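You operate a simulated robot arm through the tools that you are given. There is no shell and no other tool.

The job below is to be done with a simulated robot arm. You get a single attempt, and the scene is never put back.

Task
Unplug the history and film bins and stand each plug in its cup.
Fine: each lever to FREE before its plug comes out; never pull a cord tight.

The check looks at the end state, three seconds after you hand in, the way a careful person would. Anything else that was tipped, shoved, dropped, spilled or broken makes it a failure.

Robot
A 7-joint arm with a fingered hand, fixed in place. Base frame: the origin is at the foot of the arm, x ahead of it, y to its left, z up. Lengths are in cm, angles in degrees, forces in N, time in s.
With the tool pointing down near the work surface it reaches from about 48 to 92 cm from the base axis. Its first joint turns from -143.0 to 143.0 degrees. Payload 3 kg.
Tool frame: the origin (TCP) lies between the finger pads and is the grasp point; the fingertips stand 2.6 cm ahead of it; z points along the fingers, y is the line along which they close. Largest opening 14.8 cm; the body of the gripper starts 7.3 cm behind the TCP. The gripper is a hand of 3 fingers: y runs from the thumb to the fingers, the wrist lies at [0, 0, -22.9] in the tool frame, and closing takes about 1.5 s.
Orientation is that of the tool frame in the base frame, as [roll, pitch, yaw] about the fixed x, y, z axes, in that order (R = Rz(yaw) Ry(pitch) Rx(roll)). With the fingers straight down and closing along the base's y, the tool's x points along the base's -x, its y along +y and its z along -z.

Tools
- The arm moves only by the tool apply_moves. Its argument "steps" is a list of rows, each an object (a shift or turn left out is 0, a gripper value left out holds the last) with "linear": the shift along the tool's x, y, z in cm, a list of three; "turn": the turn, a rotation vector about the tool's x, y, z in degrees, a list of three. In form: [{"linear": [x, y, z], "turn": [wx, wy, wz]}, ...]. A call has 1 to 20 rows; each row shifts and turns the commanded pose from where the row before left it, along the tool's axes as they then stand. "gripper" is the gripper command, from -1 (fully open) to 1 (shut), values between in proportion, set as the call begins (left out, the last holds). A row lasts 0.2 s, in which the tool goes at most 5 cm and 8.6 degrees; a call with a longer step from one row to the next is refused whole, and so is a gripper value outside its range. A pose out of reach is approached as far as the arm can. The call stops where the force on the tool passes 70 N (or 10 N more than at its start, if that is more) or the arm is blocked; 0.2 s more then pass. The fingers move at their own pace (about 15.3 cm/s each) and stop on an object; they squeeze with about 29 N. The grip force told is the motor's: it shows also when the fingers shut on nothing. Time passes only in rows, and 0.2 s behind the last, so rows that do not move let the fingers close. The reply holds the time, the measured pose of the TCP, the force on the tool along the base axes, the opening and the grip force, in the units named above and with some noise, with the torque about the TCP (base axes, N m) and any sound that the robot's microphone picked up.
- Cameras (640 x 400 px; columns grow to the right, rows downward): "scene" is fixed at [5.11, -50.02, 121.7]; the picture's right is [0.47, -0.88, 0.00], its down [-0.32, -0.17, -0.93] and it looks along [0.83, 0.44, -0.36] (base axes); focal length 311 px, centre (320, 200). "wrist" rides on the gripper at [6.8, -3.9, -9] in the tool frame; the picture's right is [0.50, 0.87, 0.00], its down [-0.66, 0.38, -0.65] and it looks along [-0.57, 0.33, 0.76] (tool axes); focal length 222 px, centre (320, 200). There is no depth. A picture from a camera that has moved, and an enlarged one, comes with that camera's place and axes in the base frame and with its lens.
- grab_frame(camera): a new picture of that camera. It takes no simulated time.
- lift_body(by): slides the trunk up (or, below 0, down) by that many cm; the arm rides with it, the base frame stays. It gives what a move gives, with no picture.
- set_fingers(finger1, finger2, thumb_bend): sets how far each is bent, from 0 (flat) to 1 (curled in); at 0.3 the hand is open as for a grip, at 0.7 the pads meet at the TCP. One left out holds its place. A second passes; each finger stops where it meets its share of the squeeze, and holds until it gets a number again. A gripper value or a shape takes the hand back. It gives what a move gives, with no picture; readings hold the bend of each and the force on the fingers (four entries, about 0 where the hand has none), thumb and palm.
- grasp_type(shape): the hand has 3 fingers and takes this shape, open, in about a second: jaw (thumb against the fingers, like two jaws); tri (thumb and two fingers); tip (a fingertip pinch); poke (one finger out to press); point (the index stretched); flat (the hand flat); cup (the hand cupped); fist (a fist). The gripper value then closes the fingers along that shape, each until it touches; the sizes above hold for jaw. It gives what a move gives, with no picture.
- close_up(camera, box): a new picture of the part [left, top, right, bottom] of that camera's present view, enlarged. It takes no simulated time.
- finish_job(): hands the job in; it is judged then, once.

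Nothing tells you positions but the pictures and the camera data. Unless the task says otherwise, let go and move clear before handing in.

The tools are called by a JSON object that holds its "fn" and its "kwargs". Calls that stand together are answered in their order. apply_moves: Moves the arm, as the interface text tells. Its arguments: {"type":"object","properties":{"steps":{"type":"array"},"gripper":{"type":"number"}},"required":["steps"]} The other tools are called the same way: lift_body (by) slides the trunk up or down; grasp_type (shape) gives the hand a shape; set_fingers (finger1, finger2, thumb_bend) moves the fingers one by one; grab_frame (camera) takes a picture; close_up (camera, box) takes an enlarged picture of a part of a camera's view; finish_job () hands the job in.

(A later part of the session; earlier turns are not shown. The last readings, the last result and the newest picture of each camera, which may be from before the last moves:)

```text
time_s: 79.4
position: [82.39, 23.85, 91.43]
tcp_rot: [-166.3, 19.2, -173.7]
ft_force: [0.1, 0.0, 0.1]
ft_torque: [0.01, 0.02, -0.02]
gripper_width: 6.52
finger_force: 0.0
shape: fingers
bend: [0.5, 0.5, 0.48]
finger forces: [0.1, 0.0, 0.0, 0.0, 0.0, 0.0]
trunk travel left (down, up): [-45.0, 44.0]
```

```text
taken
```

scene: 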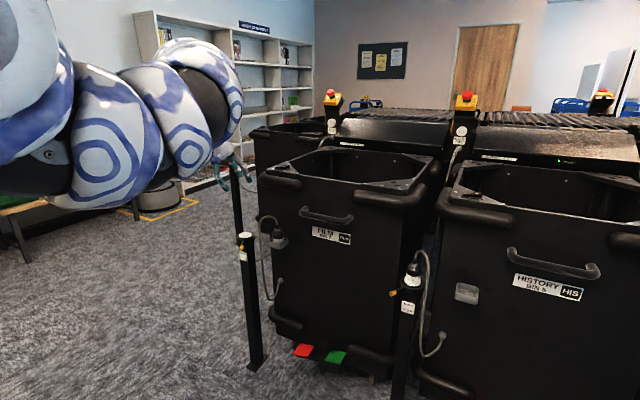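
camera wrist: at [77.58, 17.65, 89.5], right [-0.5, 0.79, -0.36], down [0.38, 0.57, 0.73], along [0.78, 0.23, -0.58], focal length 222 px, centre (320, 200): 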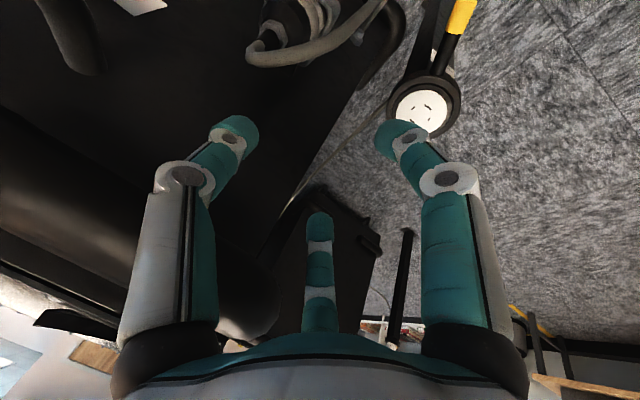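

The arm has retracted. I'll check the film cup, lever and bin from the scene camera.

{"fn": "close_up", "kwargs": {"camera": "scene", "box": [230, 205, 310, 305]}}

{"fn": "close_up", "kwargs": {"camera": "scene", "box": [262, 222, 290, 250]}}

```text
4.00 times, centred on (270, 255) of scene
camera zoom: at [5.11, -50.02, 121.7], right [0.47, -0.88, 0.0], down [-0.32, -0.17, -0.93], along [0.83, 0.44, -0.36], focal length 1243 px, centre (520, -20)
```

zoom: 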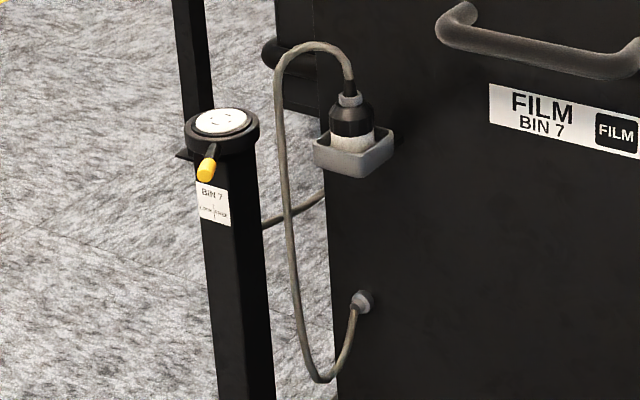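

```text
14.29 times, centred on (276, 236) of scene
camera zoom: at [5.11, -50.02, 121.7], right [0.47, -0.88, 0.0], down [-0.32, -0.17, -0.93], along [0.83, 0.44, -0.36], focal length 4440 px, centre (949, -314)
```

zoom: 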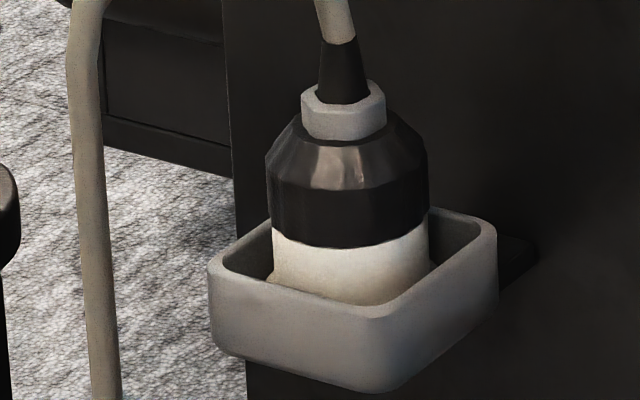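

The film plug stands squarely in its cup, the lever is at FREE, the cord is slack and the bin hasn't moved. Now I'll retract further and swing toward the history post in stages, turning the hand with the arm.

{"fn": "apply_moves", "kwargs": {"steps": [{"linear": [3.75, 0.12, -1.37]}, {"linear": [3.75, 0.12, -1.37]}, {"linear": [0.46, -4.29, 0.88], "turn": [0.99, 0.67, 2.75]}, {"linear": [0.24, -4.29, 0.96], "turn": [0.99, 0.67, 2.75]}, {"linear": [0.02, -4.28, 1.03], "turn": [0.99, 0.67, 2.75]}, {"linear": [-0.2, -4.25, 1.11], "turn": [0.99, 0.67, 2.75]}, {"linear": [-0.41, -4.22, 1.18], "turn": [0.99, 0.67, 2.75]}, {"linear": [0, 0, 0]}], "gripper": 1}}

{"fn": "grab_frame", "kwargs": {"camera": "scene"}}

```text
time_s: 81.2
position: [83.68, 8.79, 90.88]
tcp_rot: [-166.3, 19.1, 171.2]
ft_force: [-0.3, 0.2, -0.2]
ft_torque: [0.0, 0.0, 0.06]
gripper_width: 0.0
finger_force: 28.6
shape: jaw
bend: [0.7, 0.7, 0.7]
finger forces: [0.0, 0.1, 0.1, 0.0, 0.0, 0.0]
out of reach, approached as far as the arm can: row 2, 3, 4, 5, 6, 7
trunk travel left (down, up): [-45.0, 44.0]
```

```text
taken
```

scene: 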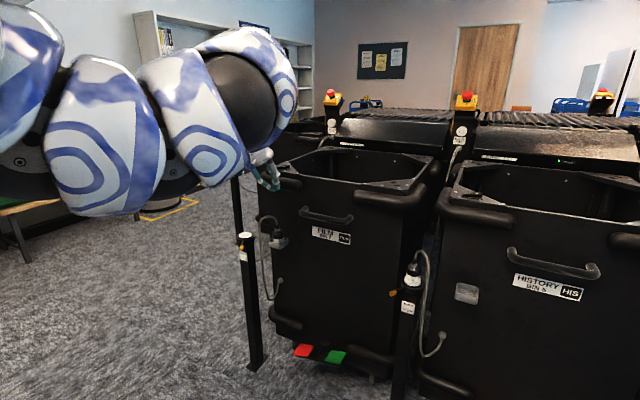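

The inward limit appeared again near the bin, with no contact. I'll raise the trunk so the hand clears the bin tops, then swing right with the arm extended, as in its starting posture.

{"fn": "lift_body", "kwargs": {"by": 14}}

{"fn": "grab_frame", "kwargs": {"camera": "wrist"}}

{"fn": "grab_frame", "kwargs": {"camera": "scene"}}

```text
time_s: 82.8
position: [83.62, 8.84, 104.81]
tcp_rot: [-166.2, 19.1, 171.4]
ft_force: [0.2, 1.2, -0.2]
ft_torque: [-0.01, 0.04, 0.0]
gripper_width: 0.01
finger_force: 28.9
shape: jaw
bend: [0.7, 0.7, 0.7]
finger forces: [0.0, 0.0, 0.1, 0.0, 0.0, 0.0]
trunk travel left (down, up): [-59.0, 30.0]
```

```text
taken
camera wrist: at [74.03, 8.71, 111.9], right [-0.27, 0.89, -0.36], down [0.52, 0.45, 0.73], along [0.81, 0.01, -0.58], focal length 222 px, centre (320, 200)
```

wrist: 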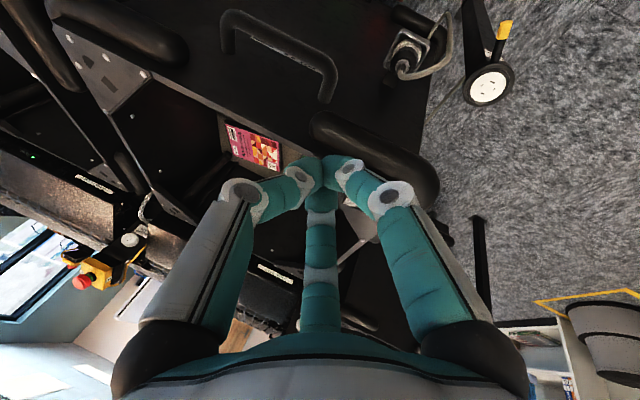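

```text
taken
```

scene: 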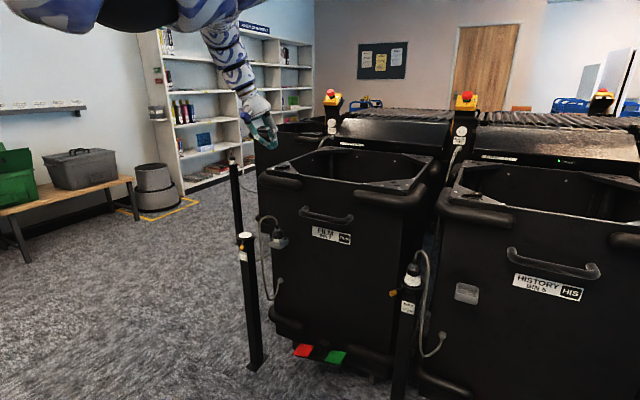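

The hand is now at z 105, above the bins. I'll swing right at this height while staying extended.

{"fn": "apply_moves", "kwargs": {"steps": [{"linear": [-1.74, -3.9, 1.58]}, {"linear": [-1.74, -3.9, 1.58]}, {"linear": [-0.47, -3.16, 0.94]}, {"linear": [-0.47, -3.16, 0.94]}, {"linear": [-0.47, -3.16, 0.94]}, {"linear": [0, 0, 0]}]}}

```text
time_s: 84.2
position: [90.48, -8.44, 104.5]
tcp_rot: [-166.2, 18.8, 171.2]
ft_force: [-0.7, 1.0, -0.7]
ft_torque: [-0.04, 0.01, 0.01]
gripper_width: 0.02
finger_force: 29.1
shape: jaw
bend: [0.7, 0.7, 0.7]
finger forces: [0.0, 0.0, 0.0, 0.0, 0.0, 0.0]
out of reach, approached as far as the arm can: row 1, 2, 3, 4, 5
trunk travel left (down, up): [-59.0, 30.0]
```

It's still sliding along the limit, now at (90.5, -8.4). I'll turn the hand 20 degrees about the vertical here, well above the bins, and test retracting.

{"fn": "apply_moves", "kwargs": {"steps": [{"linear": [0, 0, 0], "turn": [2.29, 1.58, 6.42]}, {"linear": [0, 0, 0], "turn": [2.29, 1.58, 6.42]}, {"linear": [0, 0, 0], "turn": [2.29, 1.58, 6.42]}, {"linear": [0, 0, 0]}]}}

{"fn": "apply_moves", "kwargs": {"steps": [{"linear": [1.8, 0, -0.6]}, {"linear": [1.8, 0, -0.6]}, {"linear": [0, 0, 0]}]}}

{"fn": "grab_frame", "kwargs": {"camera": "scene"}}

```text
time_s: 85.2
position: [90.46, -8.38, 104.44]
tcp_rot: [-166.2, 19.1, 150.3]
ft_force: [-0.5, 0.2, 0.1]
ft_torque: [0.03, 0.03, -0.01]
gripper_width: 0.02
finger_force: 29.7
shape: jaw
bend: [0.7, 0.7, 0.7]
finger forces: [0.0, 0.1, 0.1, 0.0, 0.0, 0.0]
trunk travel left (down, up): [-59.0, 30.0]
```

```text
time_s: 86.0
position: [87.36, -6.36, 104.41]
tcp_rot: [-166.3, 18.9, 150.3]
ft_force: [0.1, -0.2, 0.4]
ft_torque: [0.01, 0.0, 0.0]
gripper_width: 0.0
finger_force: 29.2
shape: jaw
bend: [0.7, 0.7, 0.7]
finger forces: [0.0, 0.0, 0.0, 0.1, 0.0, 0.0]
trunk travel left (down, up): [-59.0, 30.0]
```

```text
taken
```

scene: 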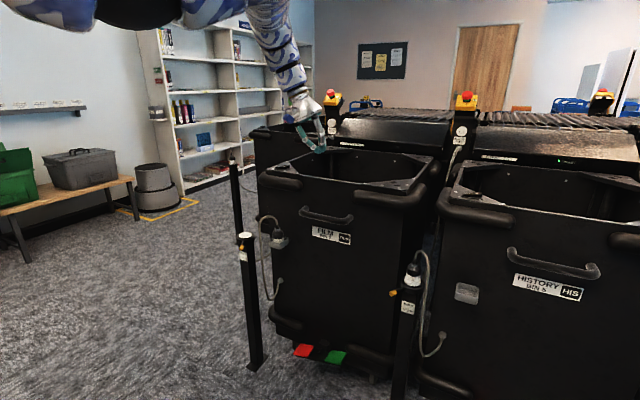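

Turning the hand freed the arm. I'll continue swinging right and back, still above bin height.

{"fn": "apply_moves", "kwargs": {"steps": [{"linear": [-0.71, -3.88, 1.21]}, {"linear": [-0.71, -3.88, 1.21]}, {"linear": [-0.71, -3.88, 1.21]}, {"linear": [-0.71, -3.88, 1.21]}, {"linear": [0, 0, 0]}]}}

{"fn": "grab_frame", "kwargs": {"camera": "scene"}}

```text
time_s: 87.2
position: [89.0, -20.69, 104.02]
tcp_rot: [-166.1, 18.9, 150.3]
ft_force: [0.3, 1.0, -0.4]
ft_torque: [-0.03, 0.02, 0.0]
gripper_width: 0.0
finger_force: 29.0
shape: jaw
bend: [0.7, 0.7, 0.7]
finger forces: [0.1, 0.0, 0.0, 0.1, 0.2, 0.0]
out of reach, approached as far as the arm can: row 1, 2, 3, 4
trunk travel left (down, up): [-59.0, 30.0]
```

```text
taken
```

scene: 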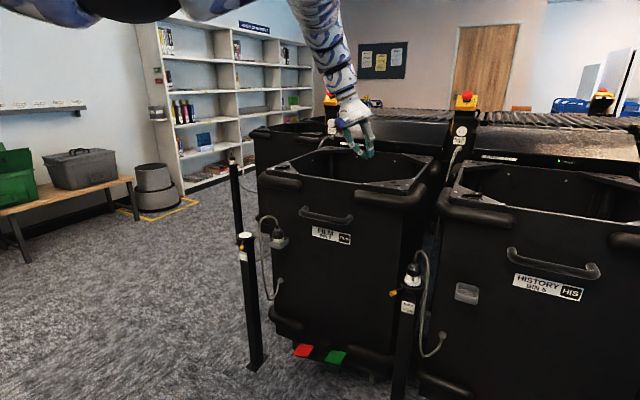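

It slid outward again, now at (89, -20.7). The limit seems tied to the tool's tilt, so I'll straighten the hand to point straight down here and test retracting.

{"fn": "apply_moves", "kwargs": {"steps": [{"linear": [0, 0, 0], "turn": [-4.5, 6.4, 0]}, {"linear": [0, 0, 0], "turn": [-4.5, 6.4, 0]}, {"linear": [0, 0, 0], "turn": [-4.5, 6.4, 0]}, {"linear": [0, 0, 0]}]}}

{"fn": "apply_moves", "kwargs": {"steps": [{"linear": [2, 0, 0]}, {"linear": [2, 0, 0]}, {"linear": [2, 0, 0]}, {"linear": [0, 0, 0]}]}}

```text
time_s: 88.2
position: [88.77, -20.63, 103.9]
tcp_rot: [179.7, 0.0, 148.0]
ft_force: [0.2, -0.1, 0.1]
ft_torque: [0.01, 0.01, 0.03]
gripper_width: 0.0
finger_force: 29.0
shape: jaw
bend: [0.7, 0.7, 0.7]
finger forces: [0.0, 0.0, 0.0, 0.0, 0.0, 0.0]
trunk travel left (down, up): [-59.0, 30.0]
```

```text
time_s: 89.2
position: [84.57, -18.15, 103.96]
tcp_rot: [179.7, -0.1, 148.0]
ft_force: [0.1, 0.5, -0.5]
ft_torque: [0.0, -0.02, -0.01]
gripper_width: 0.01
finger_force: 28.7
shape: jaw
bend: [0.7, 0.7, 0.7]
finger forces: [0.0, 0.1, 0.0, 0.1, 0.0, 0.1]
out of reach, approached as far as the arm can: row 3
trunk travel left (down, up): [-59.0, 30.0]
```

Pointing straight down helped somewhat: I'm at (84.6, -18.2, 104). I'll look at the arm's overall posture before deciding how to get lower on the history side.

{"fn": "grab_frame", "kwargs": {"camera": "scene"}}

{"fn": "grab_frame", "kwargs": {"camera": "wrist"}}

{"fn": "close_up", "kwargs": {"camera": "scene", "box": [0, 0, 400, 150]}}

```text
taken
```

scene: 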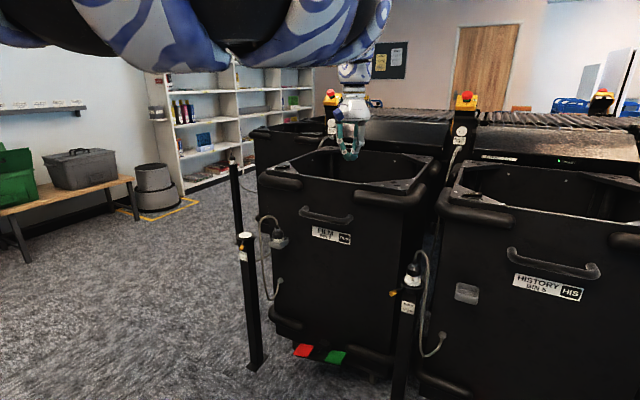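

```text
taken
camera wrist: at [76.82, -17.7, 113.03], right [0.04, 1.0, 0.0], down [0.75, -0.03, 0.66], along [0.66, -0.02, -0.75], focal length 222 px, centre (320, 200)
```

wrist: 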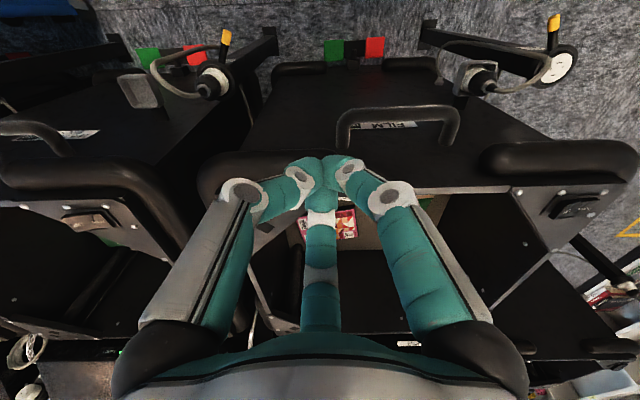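

```text
1.60 times, centred on (200, 75) of scene
camera zoom: at [5.11, -50.02, 121.7], right [0.47, -0.88, 0.0], down [-0.32, -0.17, -0.93], along [0.83, 0.44, -0.36], focal length 497 px, centre (512, 400)
```

zoom: 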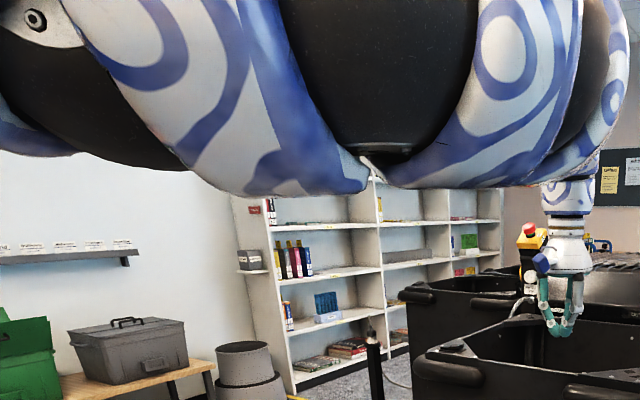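

The elbow has swung to the right, close to the scene camera, so retracting is limited there. I'll stay extended and keep sweeping right over the bins at this height.

{"fn": "apply_moves", "kwargs": {"steps": [{"linear": [-3.05, -2.73, 0]}, {"linear": [-3.05, -2.73, 0]}, {"linear": [-3.04, -2.73, 0]}, {"linear": [0, 0, 0]}]}}

{"fn": "grab_frame", "kwargs": {"camera": "wrist"}}

```text
time_s: 90.2
position: [88.07, -29.73, 104.11]
tcp_rot: [179.8, 0.1, 148.0]
ft_force: [-0.7, -0.5, 0.7]
ft_torque: [0.03, -0.05, 0.03]
gripper_width: 0.0
finger_force: 29.0
shape: jaw
bend: [0.7, 0.7, 0.7]
finger forces: [0.0, 0.1, 0.1, 0.0, 0.0, 0.1]
trunk travel left (down, up): [-59.0, 30.0]
```

```text
taken
camera wrist: at [80.35, -29.49, 113.1], right [0.03, 1.0, 0.0], down [0.75, -0.03, 0.66], along [0.66, -0.02, -0.76], focal length 222 px, centre (320, 200)
```

wrist: 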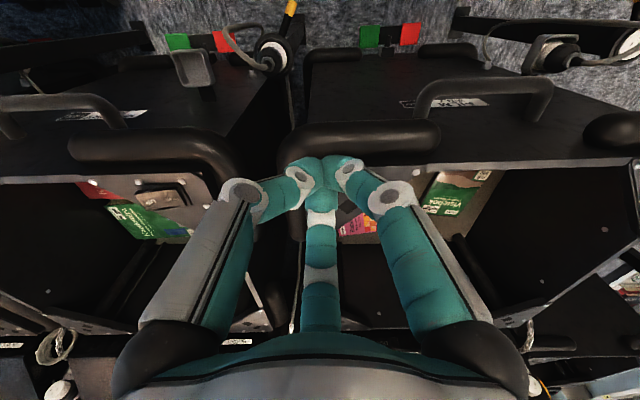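

No limit here. Now I'll test coming back toward the robot at this azimuth, to about (83, -31).

{"fn": "apply_moves", "kwargs": {"steps": [{"linear": [1.78, -1.88, 0]}, {"linear": [1.78, -1.88, 0]}, {"linear": [0, 0, 0]}]}}

{"fn": "close_up", "kwargs": {"camera": "wrist", "box": [160, 0, 360, 120]}}

```text
time_s: 91.0
position: [83.14, -31.2, 103.88]
tcp_rot: [179.7, 0.1, 147.9]
ft_force: [-0.5, 0.2, -0.5]
ft_torque: [0.01, 0.02, -0.03]
gripper_width: 0.02
finger_force: 29.3
shape: jaw
bend: [0.7, 0.7, 0.7]
finger forces: [0.0, 0.0, 0.0, 0.1, 0.0, 0.0]
trunk travel left (down, up): [-59.0, 30.0]
```

```text
3.20 times, centred on (260, 60) of wrist
camera zoom: at [75.44, -30.86, 112.94], right [0.04, 1.0, 0.0], down [0.75, -0.03, 0.66], along [0.66, -0.02, -0.76], focal length 711 px, centre (512, 648)
```

zoom: 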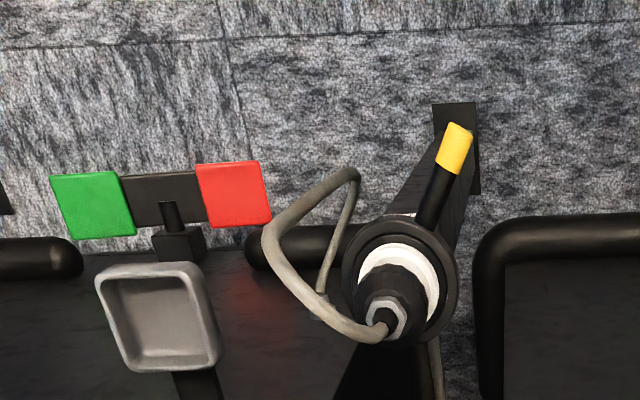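

This is a clear view of the history post: axis at about (86.9, -37.8), lever tip at (80.5, -34.1) in LOCK, cup centre near (88.1, -52.6). The layout matches the film one. I'll turn the hand about its own axis so a finger gap will face the cord later, testing the range up here.

{"fn": "apply_moves", "kwargs": {"steps": [{"linear": [0, 0, 0], "turn": [0, 0, 8]}, {"linear": [0, 0, 0], "turn": [0, 0, 8]}, {"linear": [0, 0, 0], "turn": [0, 0, 8]}, {"linear": [0, 0, 0], "turn": [0, 0, 8]}, {"linear": [0, 0, 0], "turn": [0, 0, 8]}, {"linear": [0, 0, 0], "turn": [0, 0, 8]}, {"linear": [0, 0, 0], "turn": [0, 0, 8]}, {"linear": [0, 0, 0], "turn": [0, 0, 8]}, {"linear": [0, 0, 0]}]}}

{"fn": "grab_frame", "kwargs": {"camera": "scene"}}

{"fn": "grab_frame", "kwargs": {"camera": "wrist"}}

```text
time_s: 93.0
position: [83.06, -31.18, 103.91]
tcp_rot: [179.9, -0.1, 83.9]
ft_force: [0.5, 0.4, -0.7]
ft_torque: [-0.01, 0.02, -0.04]
gripper_width: 0.0
finger_force: 28.7
shape: jaw
bend: [0.7, 0.7, 0.7]
finger forces: [0.0, 0.0, 0.0, 0.0, 0.0, 0.0]
trunk travel left (down, up): [-59.0, 30.0]
```

```text
taken
```

scene: 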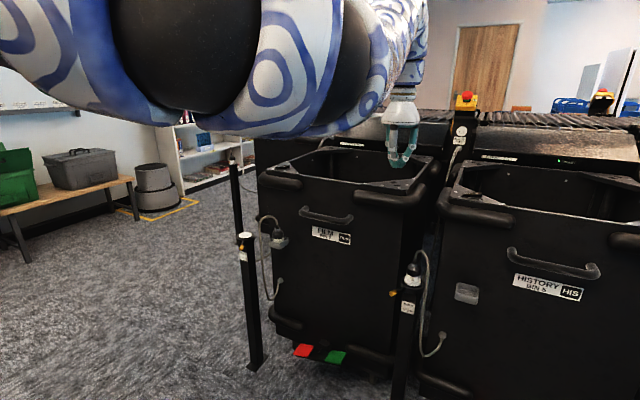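

```text
taken
camera wrist: at [79.95, -23.88, 112.96], right [0.91, 0.41, 0.0], down [0.31, -0.69, 0.65], along [0.27, -0.59, -0.76], focal length 222 px, centre (320, 200)
```

wrist: 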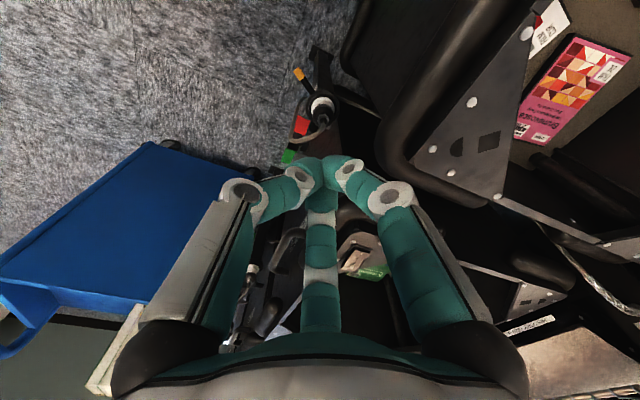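

The turn is feasible. I'll move to (82.5, -30), left of the lever, and lower the trunk so the closed fingers come down there without changing the arm's posture.

{"fn": "apply_moves", "kwargs": {"steps": [{"linear": [1.13, -0.68, 0]}, {"linear": [0, 0, 0]}]}}

{"fn": "lift_body", "kwargs": {"by": -22}}

{"fn": "grab_frame", "kwargs": {"camera": "wrist"}}

{"fn": "grab_frame", "kwargs": {"camera": "scene"}}

```text
time_s: 93.7
position: [83.12, -31.13, 103.92]
tcp_rot: [179.9, -0.2, 84.0]
ft_force: [0.8, -0.8, 0.9]
ft_torque: [0.01, 0.02, 0.01]
gripper_width: 0.01
finger_force: 29.3
shape: jaw
bend: [0.7, 0.7, 0.7]
finger forces: [0.0, 0.0, 0.1, 0.0, 0.0, 0.1]
out of reach, approached as far as the arm can: row 1
trunk travel left (down, up): [-59.0, 30.0]
```

```text
time_s: 96.0
position: [83.03, -31.16, 81.94]
tcp_rot: [179.9, -0.2, 84.0]
ft_force: [0.7, -0.3, -0.1]
ft_torque: [-0.02, 0.01, 0.0]
gripper_width: 0.0
finger_force: 28.9
shape: jaw
bend: [0.7, 0.7, 0.7]
finger forces: [0.1, 0.0, 0.0, 0.0, 0.0, 0.0]
trunk travel left (down, up): [-37.0, 52.0]
```

```text
taken
camera wrist: at [79.93, -23.88, 90.97], right [0.91, 0.41, 0.0], down [0.31, -0.69, 0.65], along [0.27, -0.59, -0.76], focal length 222 px, centre (320, 200)
```

wrist: 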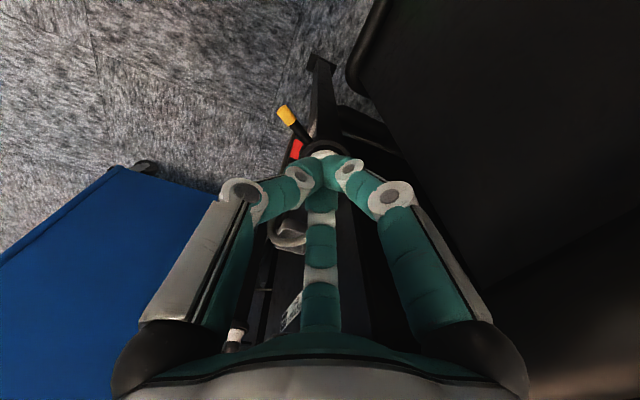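

```text
taken
```

scene: 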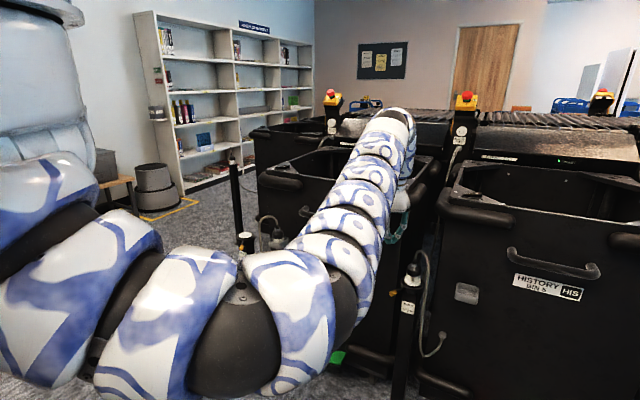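

The arm's at (83, -31, 82) and the low elbow is on the right side. For the lever, the hand should lean away from the plug as it did at the film post, so I'll try tilting outward in small steps.

{"fn": "apply_moves", "kwargs": {"steps": [{"linear": [0, 0, 0], "turn": [-6, -0.5, 0]}, {"linear": [0, 0, 0], "turn": [-6, -0.5, 0]}, {"linear": [0, 0, 0]}]}}

```text
time_s: 96.8
position: [85.08, -31.59, 81.17]
tcp_rot: [174.0, 0.3, 84.0]
ft_force: [0.2, -0.5, -0.1]
ft_torque: [0.01, 0.0, -0.01]
gripper_width: 0.0
finger_force: 29.5
shape: jaw
bend: [0.7, 0.7, 0.7]
finger forces: [0.0, 0.0, 0.1, 0.1, 0.1, 0.0]
out of reach, approached as far as the arm can: row 1, 2
trunk travel left (down, up): [-37.0, 52.0]
```

Tilting outward is blocked here. I'll change the arm's geometry instead: raise the hand 20 cm with the arm, then lower the trunk by the same amount, and test whether it can retract.

{"fn": "apply_moves", "kwargs": {"steps": [{"linear": [0, 0.42, -3.98]}, {"linear": [0, 0.42, -3.98]}, {"linear": [0, 0.42, -3.98]}, {"linear": [0, 0.42, -3.98]}, {"linear": [0, 0.42, -3.98]}, {"linear": [0, 0, 0]}]}}

{"fn": "apply_moves", "kwargs": {"steps": [{"linear": [0, -2, 0]}, {"linear": [0, -2, 0]}, {"linear": [0, -2, 0]}, {"linear": [0, 0, 0]}]}}

{"fn": "grab_frame", "kwargs": {"camera": "scene"}}

```text
time_s: 98.2
position: [86.15, -31.58, 100.53]
tcp_rot: [173.9, 0.2, 84.0]
ft_force: [-0.3, 0.7, -0.7]
ft_torque: [0.01, 0.0, 0.01]
gripper_width: 0.0
finger_force: 28.9
shape: jaw
bend: [0.7, 0.7, 0.7]
finger forces: [0.0, 0.0, 0.0, 0.0, 0.0, 0.1]
out of reach, approached as far as the arm can: row 1
trunk travel left (down, up): [-37.0, 52.0]
```

```text
time_s: 99.2
position: [83.16, -31.14, 100.13]
tcp_rot: [173.9, 0.3, 84.0]
ft_force: [0.2, -1.0, 0.8]
ft_torque: [-0.01, 0.0, 0.02]
gripper_width: 0.03
finger_force: 28.9
shape: jaw
bend: [0.7, 0.7, 0.7]
finger forces: [0.0, 0.0, 0.1, 0.0, 0.0, 0.0]
out of reach, approached as far as the arm can: row 2, 3
trunk travel left (down, up): [-37.0, 52.0]
```

```text
taken
```

scene: 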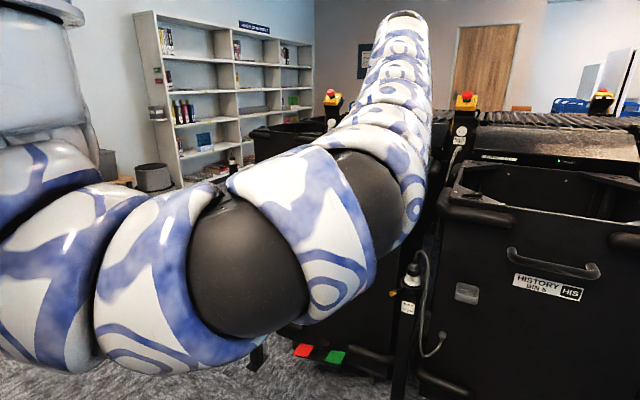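

The limit barely changed with height. I'll try the other variable and rotate the hand back the other way up here, then test retracting again.

{"fn": "apply_moves", "kwargs": {"steps": [{"linear": [0, 0, 0], "turn": [6, 0.5, 0]}, {"linear": [0, 0, 0], "turn": [0, 0, -8]}, {"linear": [0, 0, 0], "turn": [0, 0, -8]}, {"linear": [0, 0, 0], "turn": [0, 0, -8]}, {"linear": [0, 0, 0], "turn": [0, 0, -8]}, {"linear": [0, 0, 0], "turn": [0, 0, -8]}, {"linear": [0, 0, 0], "turn": [0, 0, -8]}, {"linear": [0, 0, 0], "turn": [0, 0, -8]}, {"linear": [0, 0, 0], "turn": [0, 0, -8]}, {"linear": [0, 0, 0], "turn": [0, 0, -8]}, {"linear": [0, 0, 0], "turn": [0, 0, -8]}, {"linear": [0, 0, 0]}]}}

{"fn": "apply_moves", "kwargs": {"steps": [{"linear": [2, 0, 0]}, {"linear": [2, 0, 0]}, {"linear": [2, 0, 0]}, {"linear": [0, 0, 0]}]}}

{"fn": "grab_frame", "kwargs": {"camera": "scene"}}

```text
time_s: 101.8
position: [83.35, -31.16, 99.67]
tcp_rot: [179.6, 0.2, 164.1]
ft_force: [0.0, 0.3, -0.4]
ft_torque: [0.03, 0.01, -0.01]
gripper_width: 0.0
finger_force: 29.4
shape: jaw
bend: [0.7, 0.7, 0.7]
finger forces: [0.1, 0.1, 0.1, 0.0, 0.0, 0.0]
out of reach, approached as far as the arm can: row 1
trunk travel left (down, up): [-37.0, 52.0]
```

```text
time_s: 102.8
position: [80.33, -30.19, 98.34]
tcp_rot: [179.6, 0.2, 164.0]
ft_force: [0.9, -0.6, 0.2]
ft_torque: [0.0, 0.0, -0.01]
gripper_width: 0.02
finger_force: 29.1
shape: jaw
bend: [0.7, 0.7, 0.7]
finger forces: [0.0, 0.0, 0.0, 0.1, 0.1, 0.0]
out of reach, approached as far as the arm can: row 1, 2, 3
trunk travel left (down, up): [-37.0, 52.0]
```

```text
taken
```

scene: 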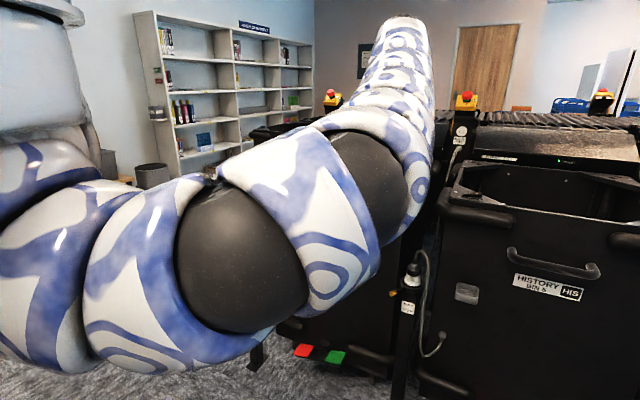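

The lifted wrist is doing a tight over-the-top bend, and that bend seems to be what limits it. Lowering the hand with the arm instead of the trunk should open it, so I'll go down 16 cm that way, clear of the post.

{"fn": "apply_moves", "kwargs": {"steps": [{"linear": [0, 0, 3]}, {"linear": [0, 0, 3]}, {"linear": [0, 0, 3]}, {"linear": [0, 0, 3]}, {"linear": [0, 0, 3]}, {"linear": [0, 0, 0]}]}}

{"fn": "grab_frame", "kwargs": {"camera": "scene"}}

```text
time_s: 104.2
position: [82.79, -29.44, 90.68]
tcp_rot: [179.7, 0.1, 164.0]
ft_force: [-0.4, -0.3, 0.5]
ft_torque: [0.0, 0.02, 0.03]
gripper_width: 0.0
finger_force: 28.7
shape: jaw
bend: [0.7, 0.7, 0.7]
finger forces: [0.0, 0.0, 0.0, 0.1, 0.1, 0.1]
out of reach, approached as far as the arm can: row 1, 2, 3
trunk travel left (down, up): [-37.0, 52.0]
```

```text
taken
```

scene: 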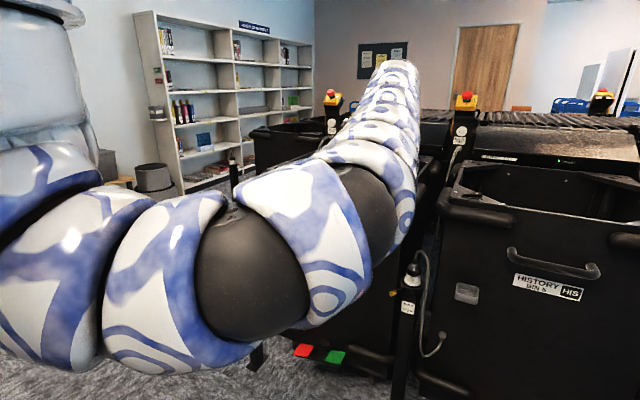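

Lowering pushed the hand outward again, so this arm posture is a poor one for the right side. I'll go back up to the starting pose and look at the posture there, then approach the right side as a mirror of the path that worked on the left.

{"fn": "apply_moves", "kwargs": {"steps": [{"linear": [-1, 0, -4]}, {"linear": [-1, 0, -4]}, {"linear": [-1, 0, -4]}, {"linear": [-1, 0.5, -3]}, {"linear": [-0.5, 4, 0]}, {"linear": [-0.5, 4, 0], "turn": [0, 0, -2.5]}, {"linear": [-0.5, 4, 0], "turn": [0, 0, -2.5]}, {"linear": [0, 4, 0], "turn": [0, 0, -2.5]}, {"linear": [0, 4, 0], "turn": [0, 0, -2.5]}, {"linear": [0, 4, 0], "turn": [0, 0, -2.5]}, {"linear": [0, 4, 0], "turn": [0, 0, -2.5]}, {"linear": [0, 0, 0]}]}}

{"fn": "grab_frame", "kwargs": {"camera": "scene"}}

```text
time_s: 106.8
position: [92.24, -2.17, 100.11]
tcp_rot: [179.8, 0.1, 179.0]
ft_force: [1.1, 1.6, 0.2]
ft_torque: [-0.02, 0.02, 0.0]
gripper_width: 0.03
finger_force: 29.5
shape: jaw
bend: [0.7, 0.7, 0.7]
finger forces: [0.0, 0.0, 0.0, 0.1, 0.1, 0.0]
out of reach, approached as far as the arm can: row 3, 4, 8, 9, 10, 11
trunk travel left (down, up): [-37.0, 52.0]
```

```text
taken
```

scene: 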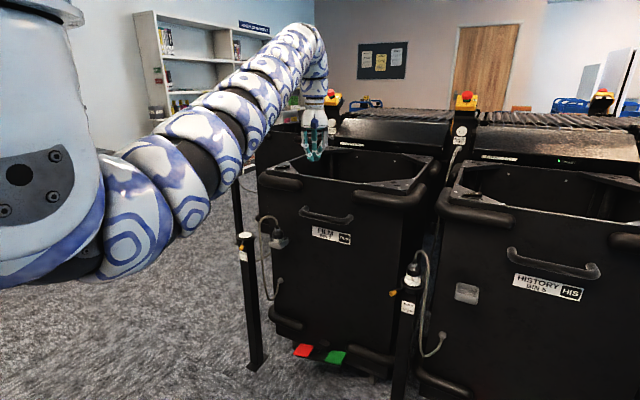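

The arm is now in nearly the same straight posture as at the start. I'll take the mirrored path: pull back first, then go right and down.

{"fn": "apply_moves", "kwargs": {"steps": [{"linear": [3, -1, 0]}, {"linear": [3, -1, 0]}, {"linear": [3, -1, 0]}, {"linear": [2, -2, 0]}, {"linear": [0, 0, 0]}]}}

{"fn": "grab_frame", "kwargs": {"camera": "scene"}}

```text
time_s: 108.0
position: [81.72, -6.92, 99.15]
tcp_rot: [179.4, 0.3, 179.1]
ft_force: [-1.2, -0.3, -1.0]
ft_torque: [-0.01, 0.01, 0.0]
gripper_width: 0.02
finger_force: 28.9
shape: jaw
bend: [0.7, 0.7, 0.7]
finger forces: [0.0, 0.0, 0.0, 0.1, 0.0, 0.0]
out of reach, approached as far as the arm can: row 3, 4
trunk travel left (down, up): [-37.0, 52.0]
```

```text
taken
```

scene: 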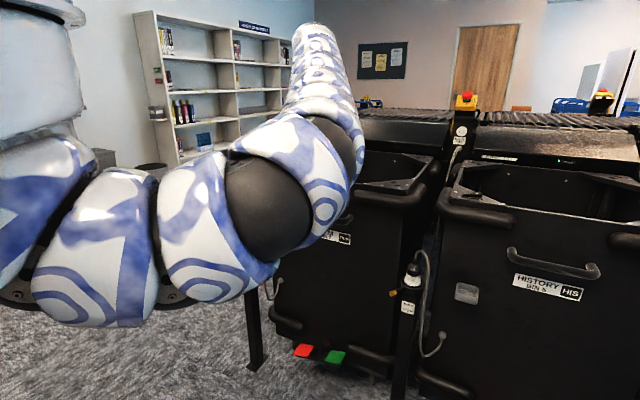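

Retracting swings the elbow right again, but raising the hand relative to the shoulder seemed to allow a tighter radius. I'll test that: raise the hand 15 cm with the arm, then retract.

{"fn": "apply_moves", "kwargs": {"steps": [{"linear": [0, 0, -4]}, {"linear": [0, 0, -4]}, {"linear": [0, 0, -4]}, {"linear": [0, 0, -4]}, {"linear": [2, 0, 0]}, {"linear": [2, 0, 0]}, {"linear": [2, 0, 0]}, {"linear": [2, 0, 0]}, {"linear": [0, 0, 0]}]}}

{"fn": "grab_frame", "kwargs": {"camera": "scene"}}

```text
time_s: 110.0
position: [79.85, -5.74, 98.26]
tcp_rot: [179.7, 0.3, 179.0]
ft_force: [0.2, -0.7, 0.2]
ft_torque: [0.0, 0.01, 0.01]
gripper_width: 0.01
finger_force: 28.5
shape: jaw
bend: [0.7, 0.7, 0.7]
finger forces: [0.1, 0.1, 0.0, 0.0, 0.0, 0.0]
out of reach, approached as far as the arm can: row 1, 2, 3, 4, 5, 6, 7, 8
trunk travel left (down, up): [-37.0, 52.0]
```

```text
taken
```

scene: 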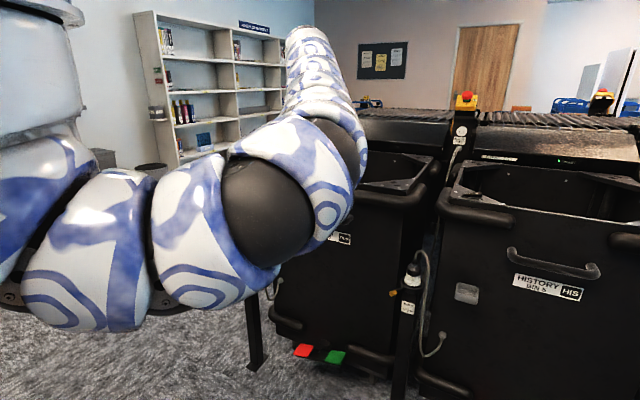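

Moving up is blocked too, so the wrist bend is the limit. I'll test the opposite: lower the hand 10 cm with the arm here, then try retracting.

{"fn": "apply_moves", "kwargs": {"steps": [{"linear": [0, 0, 3.5]}, {"linear": [0, 0, 3.5]}, {"linear": [0, 0, 3.5]}, {"linear": [2, 0, 0]}, {"linear": [2, 0, 0]}, {"linear": [2, 0, 0]}, {"linear": [0, 0, 0]}]}}

{"fn": "grab_frame", "kwargs": {"camera": "scene"}}

```text
time_s: 111.6
position: [80.32, -6.62, 97.37]
tcp_rot: [179.8, 0.1, 179.1]
ft_force: [0.4, 0.5, -0.2]
ft_torque: [0.02, -0.02, 0.01]
gripper_width: 0.0
finger_force: 29.6
shape: jaw
bend: [0.7, 0.7, 0.7]
finger forces: [0.1, 0.1, 0.0, 0.0, 0.0, 0.0]
out of reach, approached as far as the arm can: row 1, 2, 3, 4, 5, 6
trunk travel left (down, up): [-37.0, 52.0]
```

```text
taken
```

scene: 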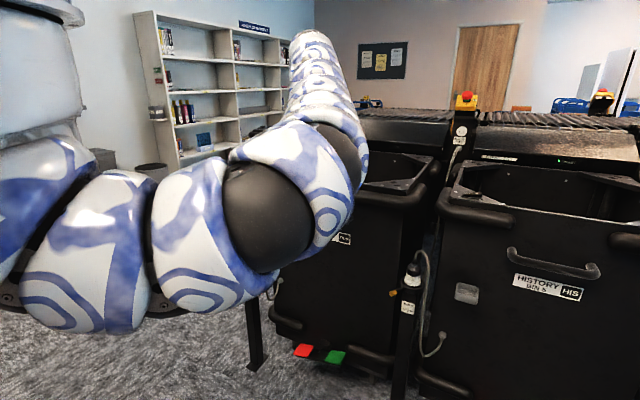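

It's blocked in every direction except outward, so the arm is twisted against a joint stop. I'll test small sideways tilts, in free space here, to see which direction untwists it.

{"fn": "apply_moves", "kwargs": {"steps": [{"linear": [0, 0, 0], "turn": [5.5, -4.8, 0]}, {"linear": [0, 0, 0], "turn": [5.5, -4.8, 0]}, {"linear": [0, 0, 0]}]}}

{"fn": "apply_moves", "kwargs": {"steps": [{"linear": [0, 0, 0], "turn": [-5.5, 4.8, 0]}, {"linear": [0, 0, 0], "turn": [-5.5, 4.8, 0]}, {"linear": [0, 0, 0], "turn": [-5.5, 4.8, 0]}, {"linear": [0, 0, 0], "turn": [-5.5, 4.8, 0]}, {"linear": [0, 0, 0]}]}}

```text
time_s: 112.4
position: [80.29, -6.77, 97.51]
tcp_rot: [179.9, 0.2, 179.0]
ft_force: [0.3, -0.2, 0.5]
ft_torque: [0.0, 0.0, 0.0]
gripper_width: 0.01
finger_force: 28.9
shape: jaw
bend: [0.7, 0.7, 0.7]
finger forces: [0.0, 0.1, 0.1, 0.0, 0.1, 0.1]
out of reach, approached as far as the arm can: row 1, 2
trunk travel left (down, up): [-37.0, 52.0]
```

```text
time_s: 113.6
position: [80.23, -6.58, 97.58]
tcp_rot: [157.0, -18.7, -177.1]
ft_force: [0.8, 0.2, 0.5]
ft_torque: [0.03, 0.01, 0.04]
gripper_width: 0.01
finger_force: 29.2
shape: jaw
bend: [0.7, 0.7, 0.7]
finger forces: [0.0, 0.1, 0.1, 0.1, 0.1, 0.0]
trunk travel left (down, up): [-37.0, 52.0]
```

That was informative: tilting right is blocked, while tilting left is free, so the forearm's roll is against its stop. I'll work the twist out up here in free space, first checking that I can retract while tilted left.

{"fn": "apply_moves", "kwargs": {"steps": [{"linear": [2.11, 1.67, 1.48]}, {"linear": [2.11, 1.67, 1.48]}, {"linear": [2.11, 1.67, 1.48]}, {"linear": [0, 0, 0]}]}}

{"fn": "grab_frame", "kwargs": {"camera": "scene"}}

```text
time_s: 114.6
position: [73.19, -0.78, 97.65]
tcp_rot: [156.9, -18.6, -177.1]
ft_force: [-0.5, 0.2, 0.0]
ft_torque: [-0.02, 0.02, 0.02]
gripper_width: 0.0
finger_force: 28.7
shape: jaw
bend: [0.7, 0.7, 0.7]
finger forces: [0.1, 0.1, 0.0, 0.0, 0.0, 0.0]
trunk travel left (down, up): [-37.0, 52.0]
```

```text
taken
```

scene: 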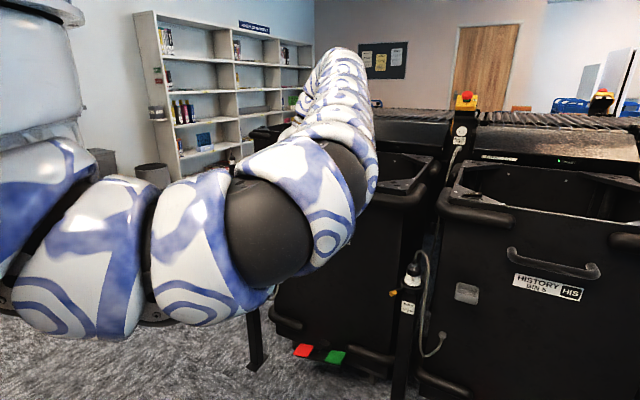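

With the tilt the arm moves freely. I'll raise the trunk 14 cm for clearance, then tilt further left while bent, extend, and tilt back upright while straight, so the upper arm takes up part of the roll.

{"fn": "lift_body", "kwargs": {"by": 14}}

{"fn": "apply_moves", "kwargs": {"steps": [{"linear": [0.27, 2.64, -0.16], "turn": [-6.6, 0.55, -2.2]}, {"linear": [0.27, 2.64, -0.16], "turn": [-6.6, 0.55, -2.2]}, {"linear": [0.27, 2.64, -0.16], "turn": [-6.6, 0.55, -2.2]}, {"linear": [0.27, 2.64, -0.16], "turn": [-6.6, 0.55, -2.2]}, {"linear": [0.27, 2.64, -0.16], "turn": [-6.6, 0.55, -2.2]}, {"linear": [-2.84, 0.24, -0.94]}, {"linear": [-2.84, 0.24, -0.94]}, {"linear": [-2.84, 0.24, -0.94]}, {"linear": [-2.84, 0.24, -0.94]}, {"linear": [0, 0, 0]}]}}

{"fn": "grab_frame", "kwargs": {"camera": "scene"}}

```text
time_s: 116.2
position: [73.27, -0.71, 111.53]
tcp_rot: [156.9, -18.7, -177.2]
ft_force: [-0.1, -0.7, 0.8]
ft_torque: [0.01, -0.01, 0.01]
gripper_width: 0.02
finger_force: 28.7
shape: jaw
bend: [0.7, 0.7, 0.7]
finger forces: [0.0, 0.0, 0.0, 0.0, 0.0, 0.0]
trunk travel left (down, up): [-51.0, 38.0]
```

```text
time_s: 118.5
position: [85.16, 9.23, 120.18]
tcp_rot: [120.9, -13.4, -166.6]
ft_force: [0.1, 0.3, 0.8]
ft_torque: [-0.03, -0.03, 0.0]
gripper_width: 0.0
finger_force: 28.5
shape: jaw
bend: [0.7, 0.7, 0.7]
finger forces: [0.0, 0.1, 0.0, 0.0, 0.0, 0.0]
trunk travel left (down, up): [-51.0, 38.0]
```

```text
taken
```

scene: 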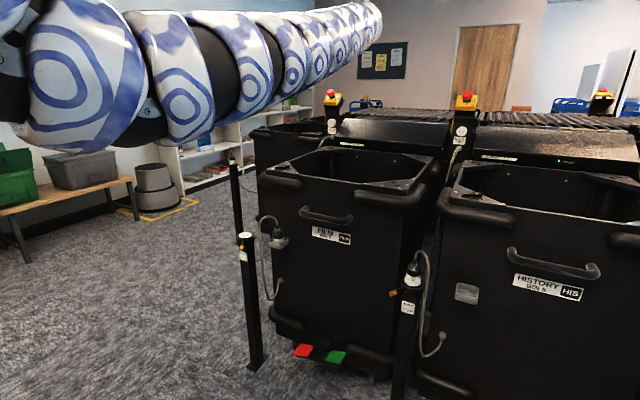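

The arm is straight now. I'll roll the hand back upright, and a bit past, about the wrist while it's extended.

{"fn": "apply_moves", "kwargs": {"steps": [{"linear": [-0.17, -2.65, -0.15], "turn": [6.6, -0.55, 2.2]}, {"linear": [-0.17, -2.65, -0.15], "turn": [6.6, -0.55, 2.2]}, {"linear": [-0.17, -2.65, -0.15], "turn": [6.6, -0.55, 2.2]}, {"linear": [-0.17, -2.65, -0.15], "turn": [6.6, -0.55, 2.2]}, {"linear": [-0.17, -2.65, -0.15], "turn": [6.6, -0.55, 2.2]}, {"linear": [-0.17, -2.65, -0.15], "turn": [6.6, -0.55, 2.2]}, {"linear": [-0.17, -2.65, -0.15], "turn": [6.6, -0.55, 2.2]}, {"linear": [-0.17, -2.65, -0.15], "turn": [6.6, -0.55, 2.2]}, {"linear": [-0.17, -2.65, -0.15], "turn": [6.6, -0.55, 2.2]}, {"linear": [0, 0, 0]}]}}

{"fn": "grab_frame", "kwargs": {"camera": "scene"}}

```text
time_s: 120.7
position: [83.61, -9.79, 106.18]
tcp_rot: [-173.6, -17.6, 173.4]
ft_force: [0.0, 0.7, -0.5]
ft_torque: [0.03, -0.02, 0.01]
gripper_width: 0.01
finger_force: 29.2
shape: jaw
bend: [0.7, 0.7, 0.7]
finger forces: [0.0, 0.1, 0.0, 0.0, 0.1, 0.1]
out of reach, approached as far as the arm can: row 6, 7, 8, 9
trunk travel left (down, up): [-51.0, 38.0]
```

```text
taken
```

scene: 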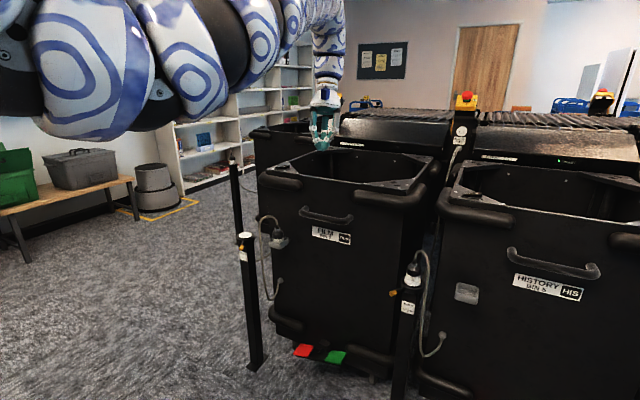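

The hand is nearly upright, tilted about 19 degrees inward. I'll level it to straight down and then test retracting on this side.

{"fn": "apply_moves", "kwargs": {"steps": [{"linear": [0, 0, 0], "turn": [-0.7, -6.2, 0]}, {"linear": [0, 0, 0], "turn": [-0.7, -6.2, 0]}, {"linear": [0, 0, 0], "turn": [-0.7, -6.2, 0]}, {"linear": [0, 0, 0]}]}}

{"fn": "apply_moves", "kwargs": {"steps": [{"linear": [2, 0, 0]}, {"linear": [2, 0, 0]}, {"linear": [2, 0, 0]}, {"linear": [0, 0, 0]}]}}

{"fn": "grab_frame", "kwargs": {"camera": "scene"}}

```text
time_s: 121.7
position: [83.52, -9.69, 106.22]
tcp_rot: [-176.0, 0.9, 175.2]
ft_force: [-0.5, 0.2, 0.4]
ft_torque: [-0.03, -0.02, 0.02]
gripper_width: 0.01
finger_force: 29.2
shape: jaw
bend: [0.7, 0.7, 0.7]
finger forces: [0.0, 0.0, 0.0, 0.1, 0.0, 0.0]
trunk travel left (down, up): [-51.0, 38.0]
```

```text
time_s: 122.7
position: [82.61, -9.56, 106.26]
tcp_rot: [-176.0, 0.8, 175.3]
ft_force: [-0.3, 0.1, -0.8]
ft_torque: [0.05, 0.0, -0.05]
gripper_width: 0.0
finger_force: 28.7
shape: jaw
bend: [0.7, 0.7, 0.7]
finger forces: [0.0, 0.0, 0.1, 0.1, 0.1, 0.0]
out of reach, approached as far as the arm can: row 1, 2, 3
trunk travel left (down, up): [-51.0, 38.0]
```

```text
taken
```

scene: 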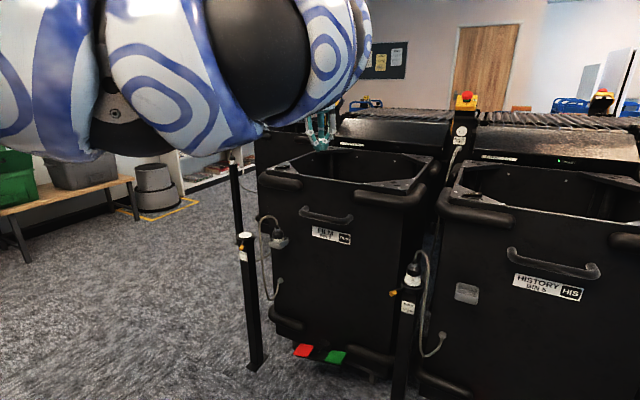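

The limits all fit a shoulder sitting off to the right (around y = -25), so the history post is actually close to it, and the arm works best with the wrist well below the shoulder. I'll move toward (86, -28), raise the trunk, then lower with the arm and test retracting.

{"fn": "apply_moves", "kwargs": {"steps": [{"linear": [-1, -3.6, 0]}, {"linear": [-1, -3.6, 0]}, {"linear": [-1, -3.6, 0]}, {"linear": [-1, -3.6, 0]}, {"linear": [-1, -3.6, 0]}, {"linear": [0, 0, 0]}]}}

{"fn": "lift_body", "kwargs": {"by": 16}}

{"fn": "apply_moves", "kwargs": {"steps": [{"linear": [0, 0, 3.5]}, {"linear": [0, 0, 3.5]}, {"linear": [0, 0, 3.5]}, {"linear": [0, 0, 3.5]}, {"linear": [0, 0, 3.5]}, {"linear": [0, 0, 3.5]}, {"linear": [0, 0, 0]}]}}

{"fn": "grab_frame", "kwargs": {"camera": "scene"}}

```text
time_s: 124.0
position: [85.93, -28.04, 107.52]
tcp_rot: [-176.0, 0.8, 175.3]
ft_force: [-0.1, -1.5, 0.4]
ft_torque: [-0.01, -0.01, -0.02]
gripper_width: 0.01
finger_force: 28.6
shape: jaw
bend: [0.7, 0.7, 0.7]
finger forces: [0.0, 0.0, 0.0, 0.0, 0.1, 0.0]
trunk travel left (down, up): [-51.0, 38.0]
```

```text
time_s: 125.9
position: [85.84, -28.2, 123.52]
tcp_rot: [-176.0, 0.9, 175.3]
ft_force: [0.5, 0.4, 0.3]
ft_torque: [0.0, 0.0, 0.01]
gripper_width: 0.0
finger_force: 28.5
shape: jaw
bend: [0.7, 0.7, 0.7]
finger forces: [0.0, 0.0, 0.0, 0.0, 0.0, 0.0]
trunk travel left (down, up): [-67.0, 22.0]
```

```text
time_s: 127.5
position: [85.98, -29.64, 102.52]
tcp_rot: [-176.0, 0.8, 175.1]
ft_force: [0.3, -0.6, 0.0]
ft_torque: [0.01, -0.03, -0.03]
gripper_width: 0.0
finger_force: 28.8
shape: jaw
bend: [0.7, 0.7, 0.7]
finger forces: [0.1, 0.1, 0.0, 0.1, 0.0, 0.0]
trunk travel left (down, up): [-67.0, 22.0]
```

```text
taken
```

scene: 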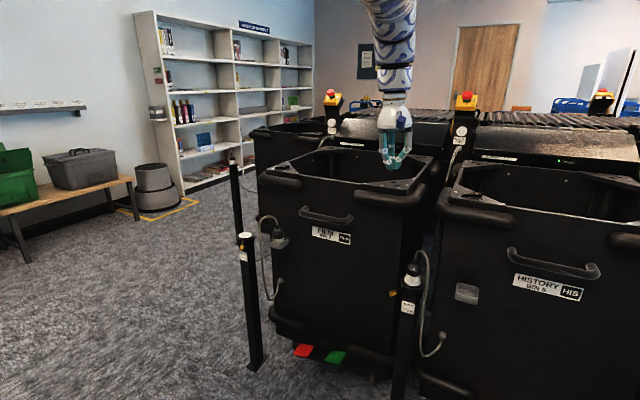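

This is much better: no limits hit, and the forearm now comes down from above. I'll test retracting here.

{"fn": "apply_moves", "kwargs": {"steps": [{"linear": [3, 0, 0]}, {"linear": [3, 0, 0]}, {"linear": [3, 0, 0]}, {"linear": [0, 0, 3]}, {"linear": [0, 0, 3]}, {"linear": [0, 0, 0]}]}}

{"fn": "grab_frame", "kwargs": {"camera": "scene"}}

```text
time_s: 128.9
position: [82.65, -29.74, 95.29]
tcp_rot: [-176.0, 1.0, 175.1]
ft_force: [-1.3, 0.3, 0.3]
ft_torque: [-0.01, 0.03, 0.01]
gripper_width: 0.01
finger_force: 28.6
shape: jaw
bend: [0.7, 0.7, 0.7]
finger forces: [0.0, 0.0, 0.0, 0.1, 0.0, 0.1]
out of reach, approached as far as the arm can: row 2, 3
trunk travel left (down, up): [-67.0, 22.0]
```

```text
taken
```

scene: 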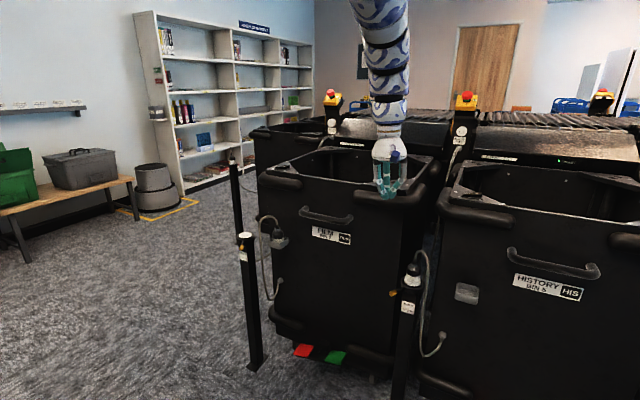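

Lowering was free again. I'll try retracting at this lower height, in smaller steps.

{"fn": "apply_moves", "kwargs": {"steps": [{"linear": [0, 0, 3]}, {"linear": [0, 0, 3]}, {"linear": [1.5, 0, 0]}, {"linear": [1.5, 0, 0]}, {"linear": [0, 0, 0]}]}}

{"fn": "grab_frame", "kwargs": {"camera": "scene"}}

```text
time_s: 130.1
position: [79.78, -29.86, 89.15]
tcp_rot: [-176.0, 0.8, 175.2]
ft_force: [-1.5, 0.5, 0.3]
ft_torque: [0.02, 0.0, 0.01]
gripper_width: 0.0
finger_force: 29.2
shape: jaw
bend: [0.7, 0.7, 0.7]
finger forces: [0.0, 0.1, 0.1, 0.0, 0.0, 0.0]
trunk travel left (down, up): [-67.0, 22.0]
```

```text
taken
```

scene: 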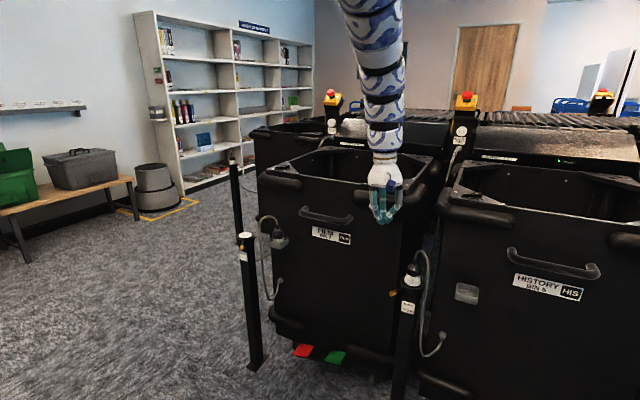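

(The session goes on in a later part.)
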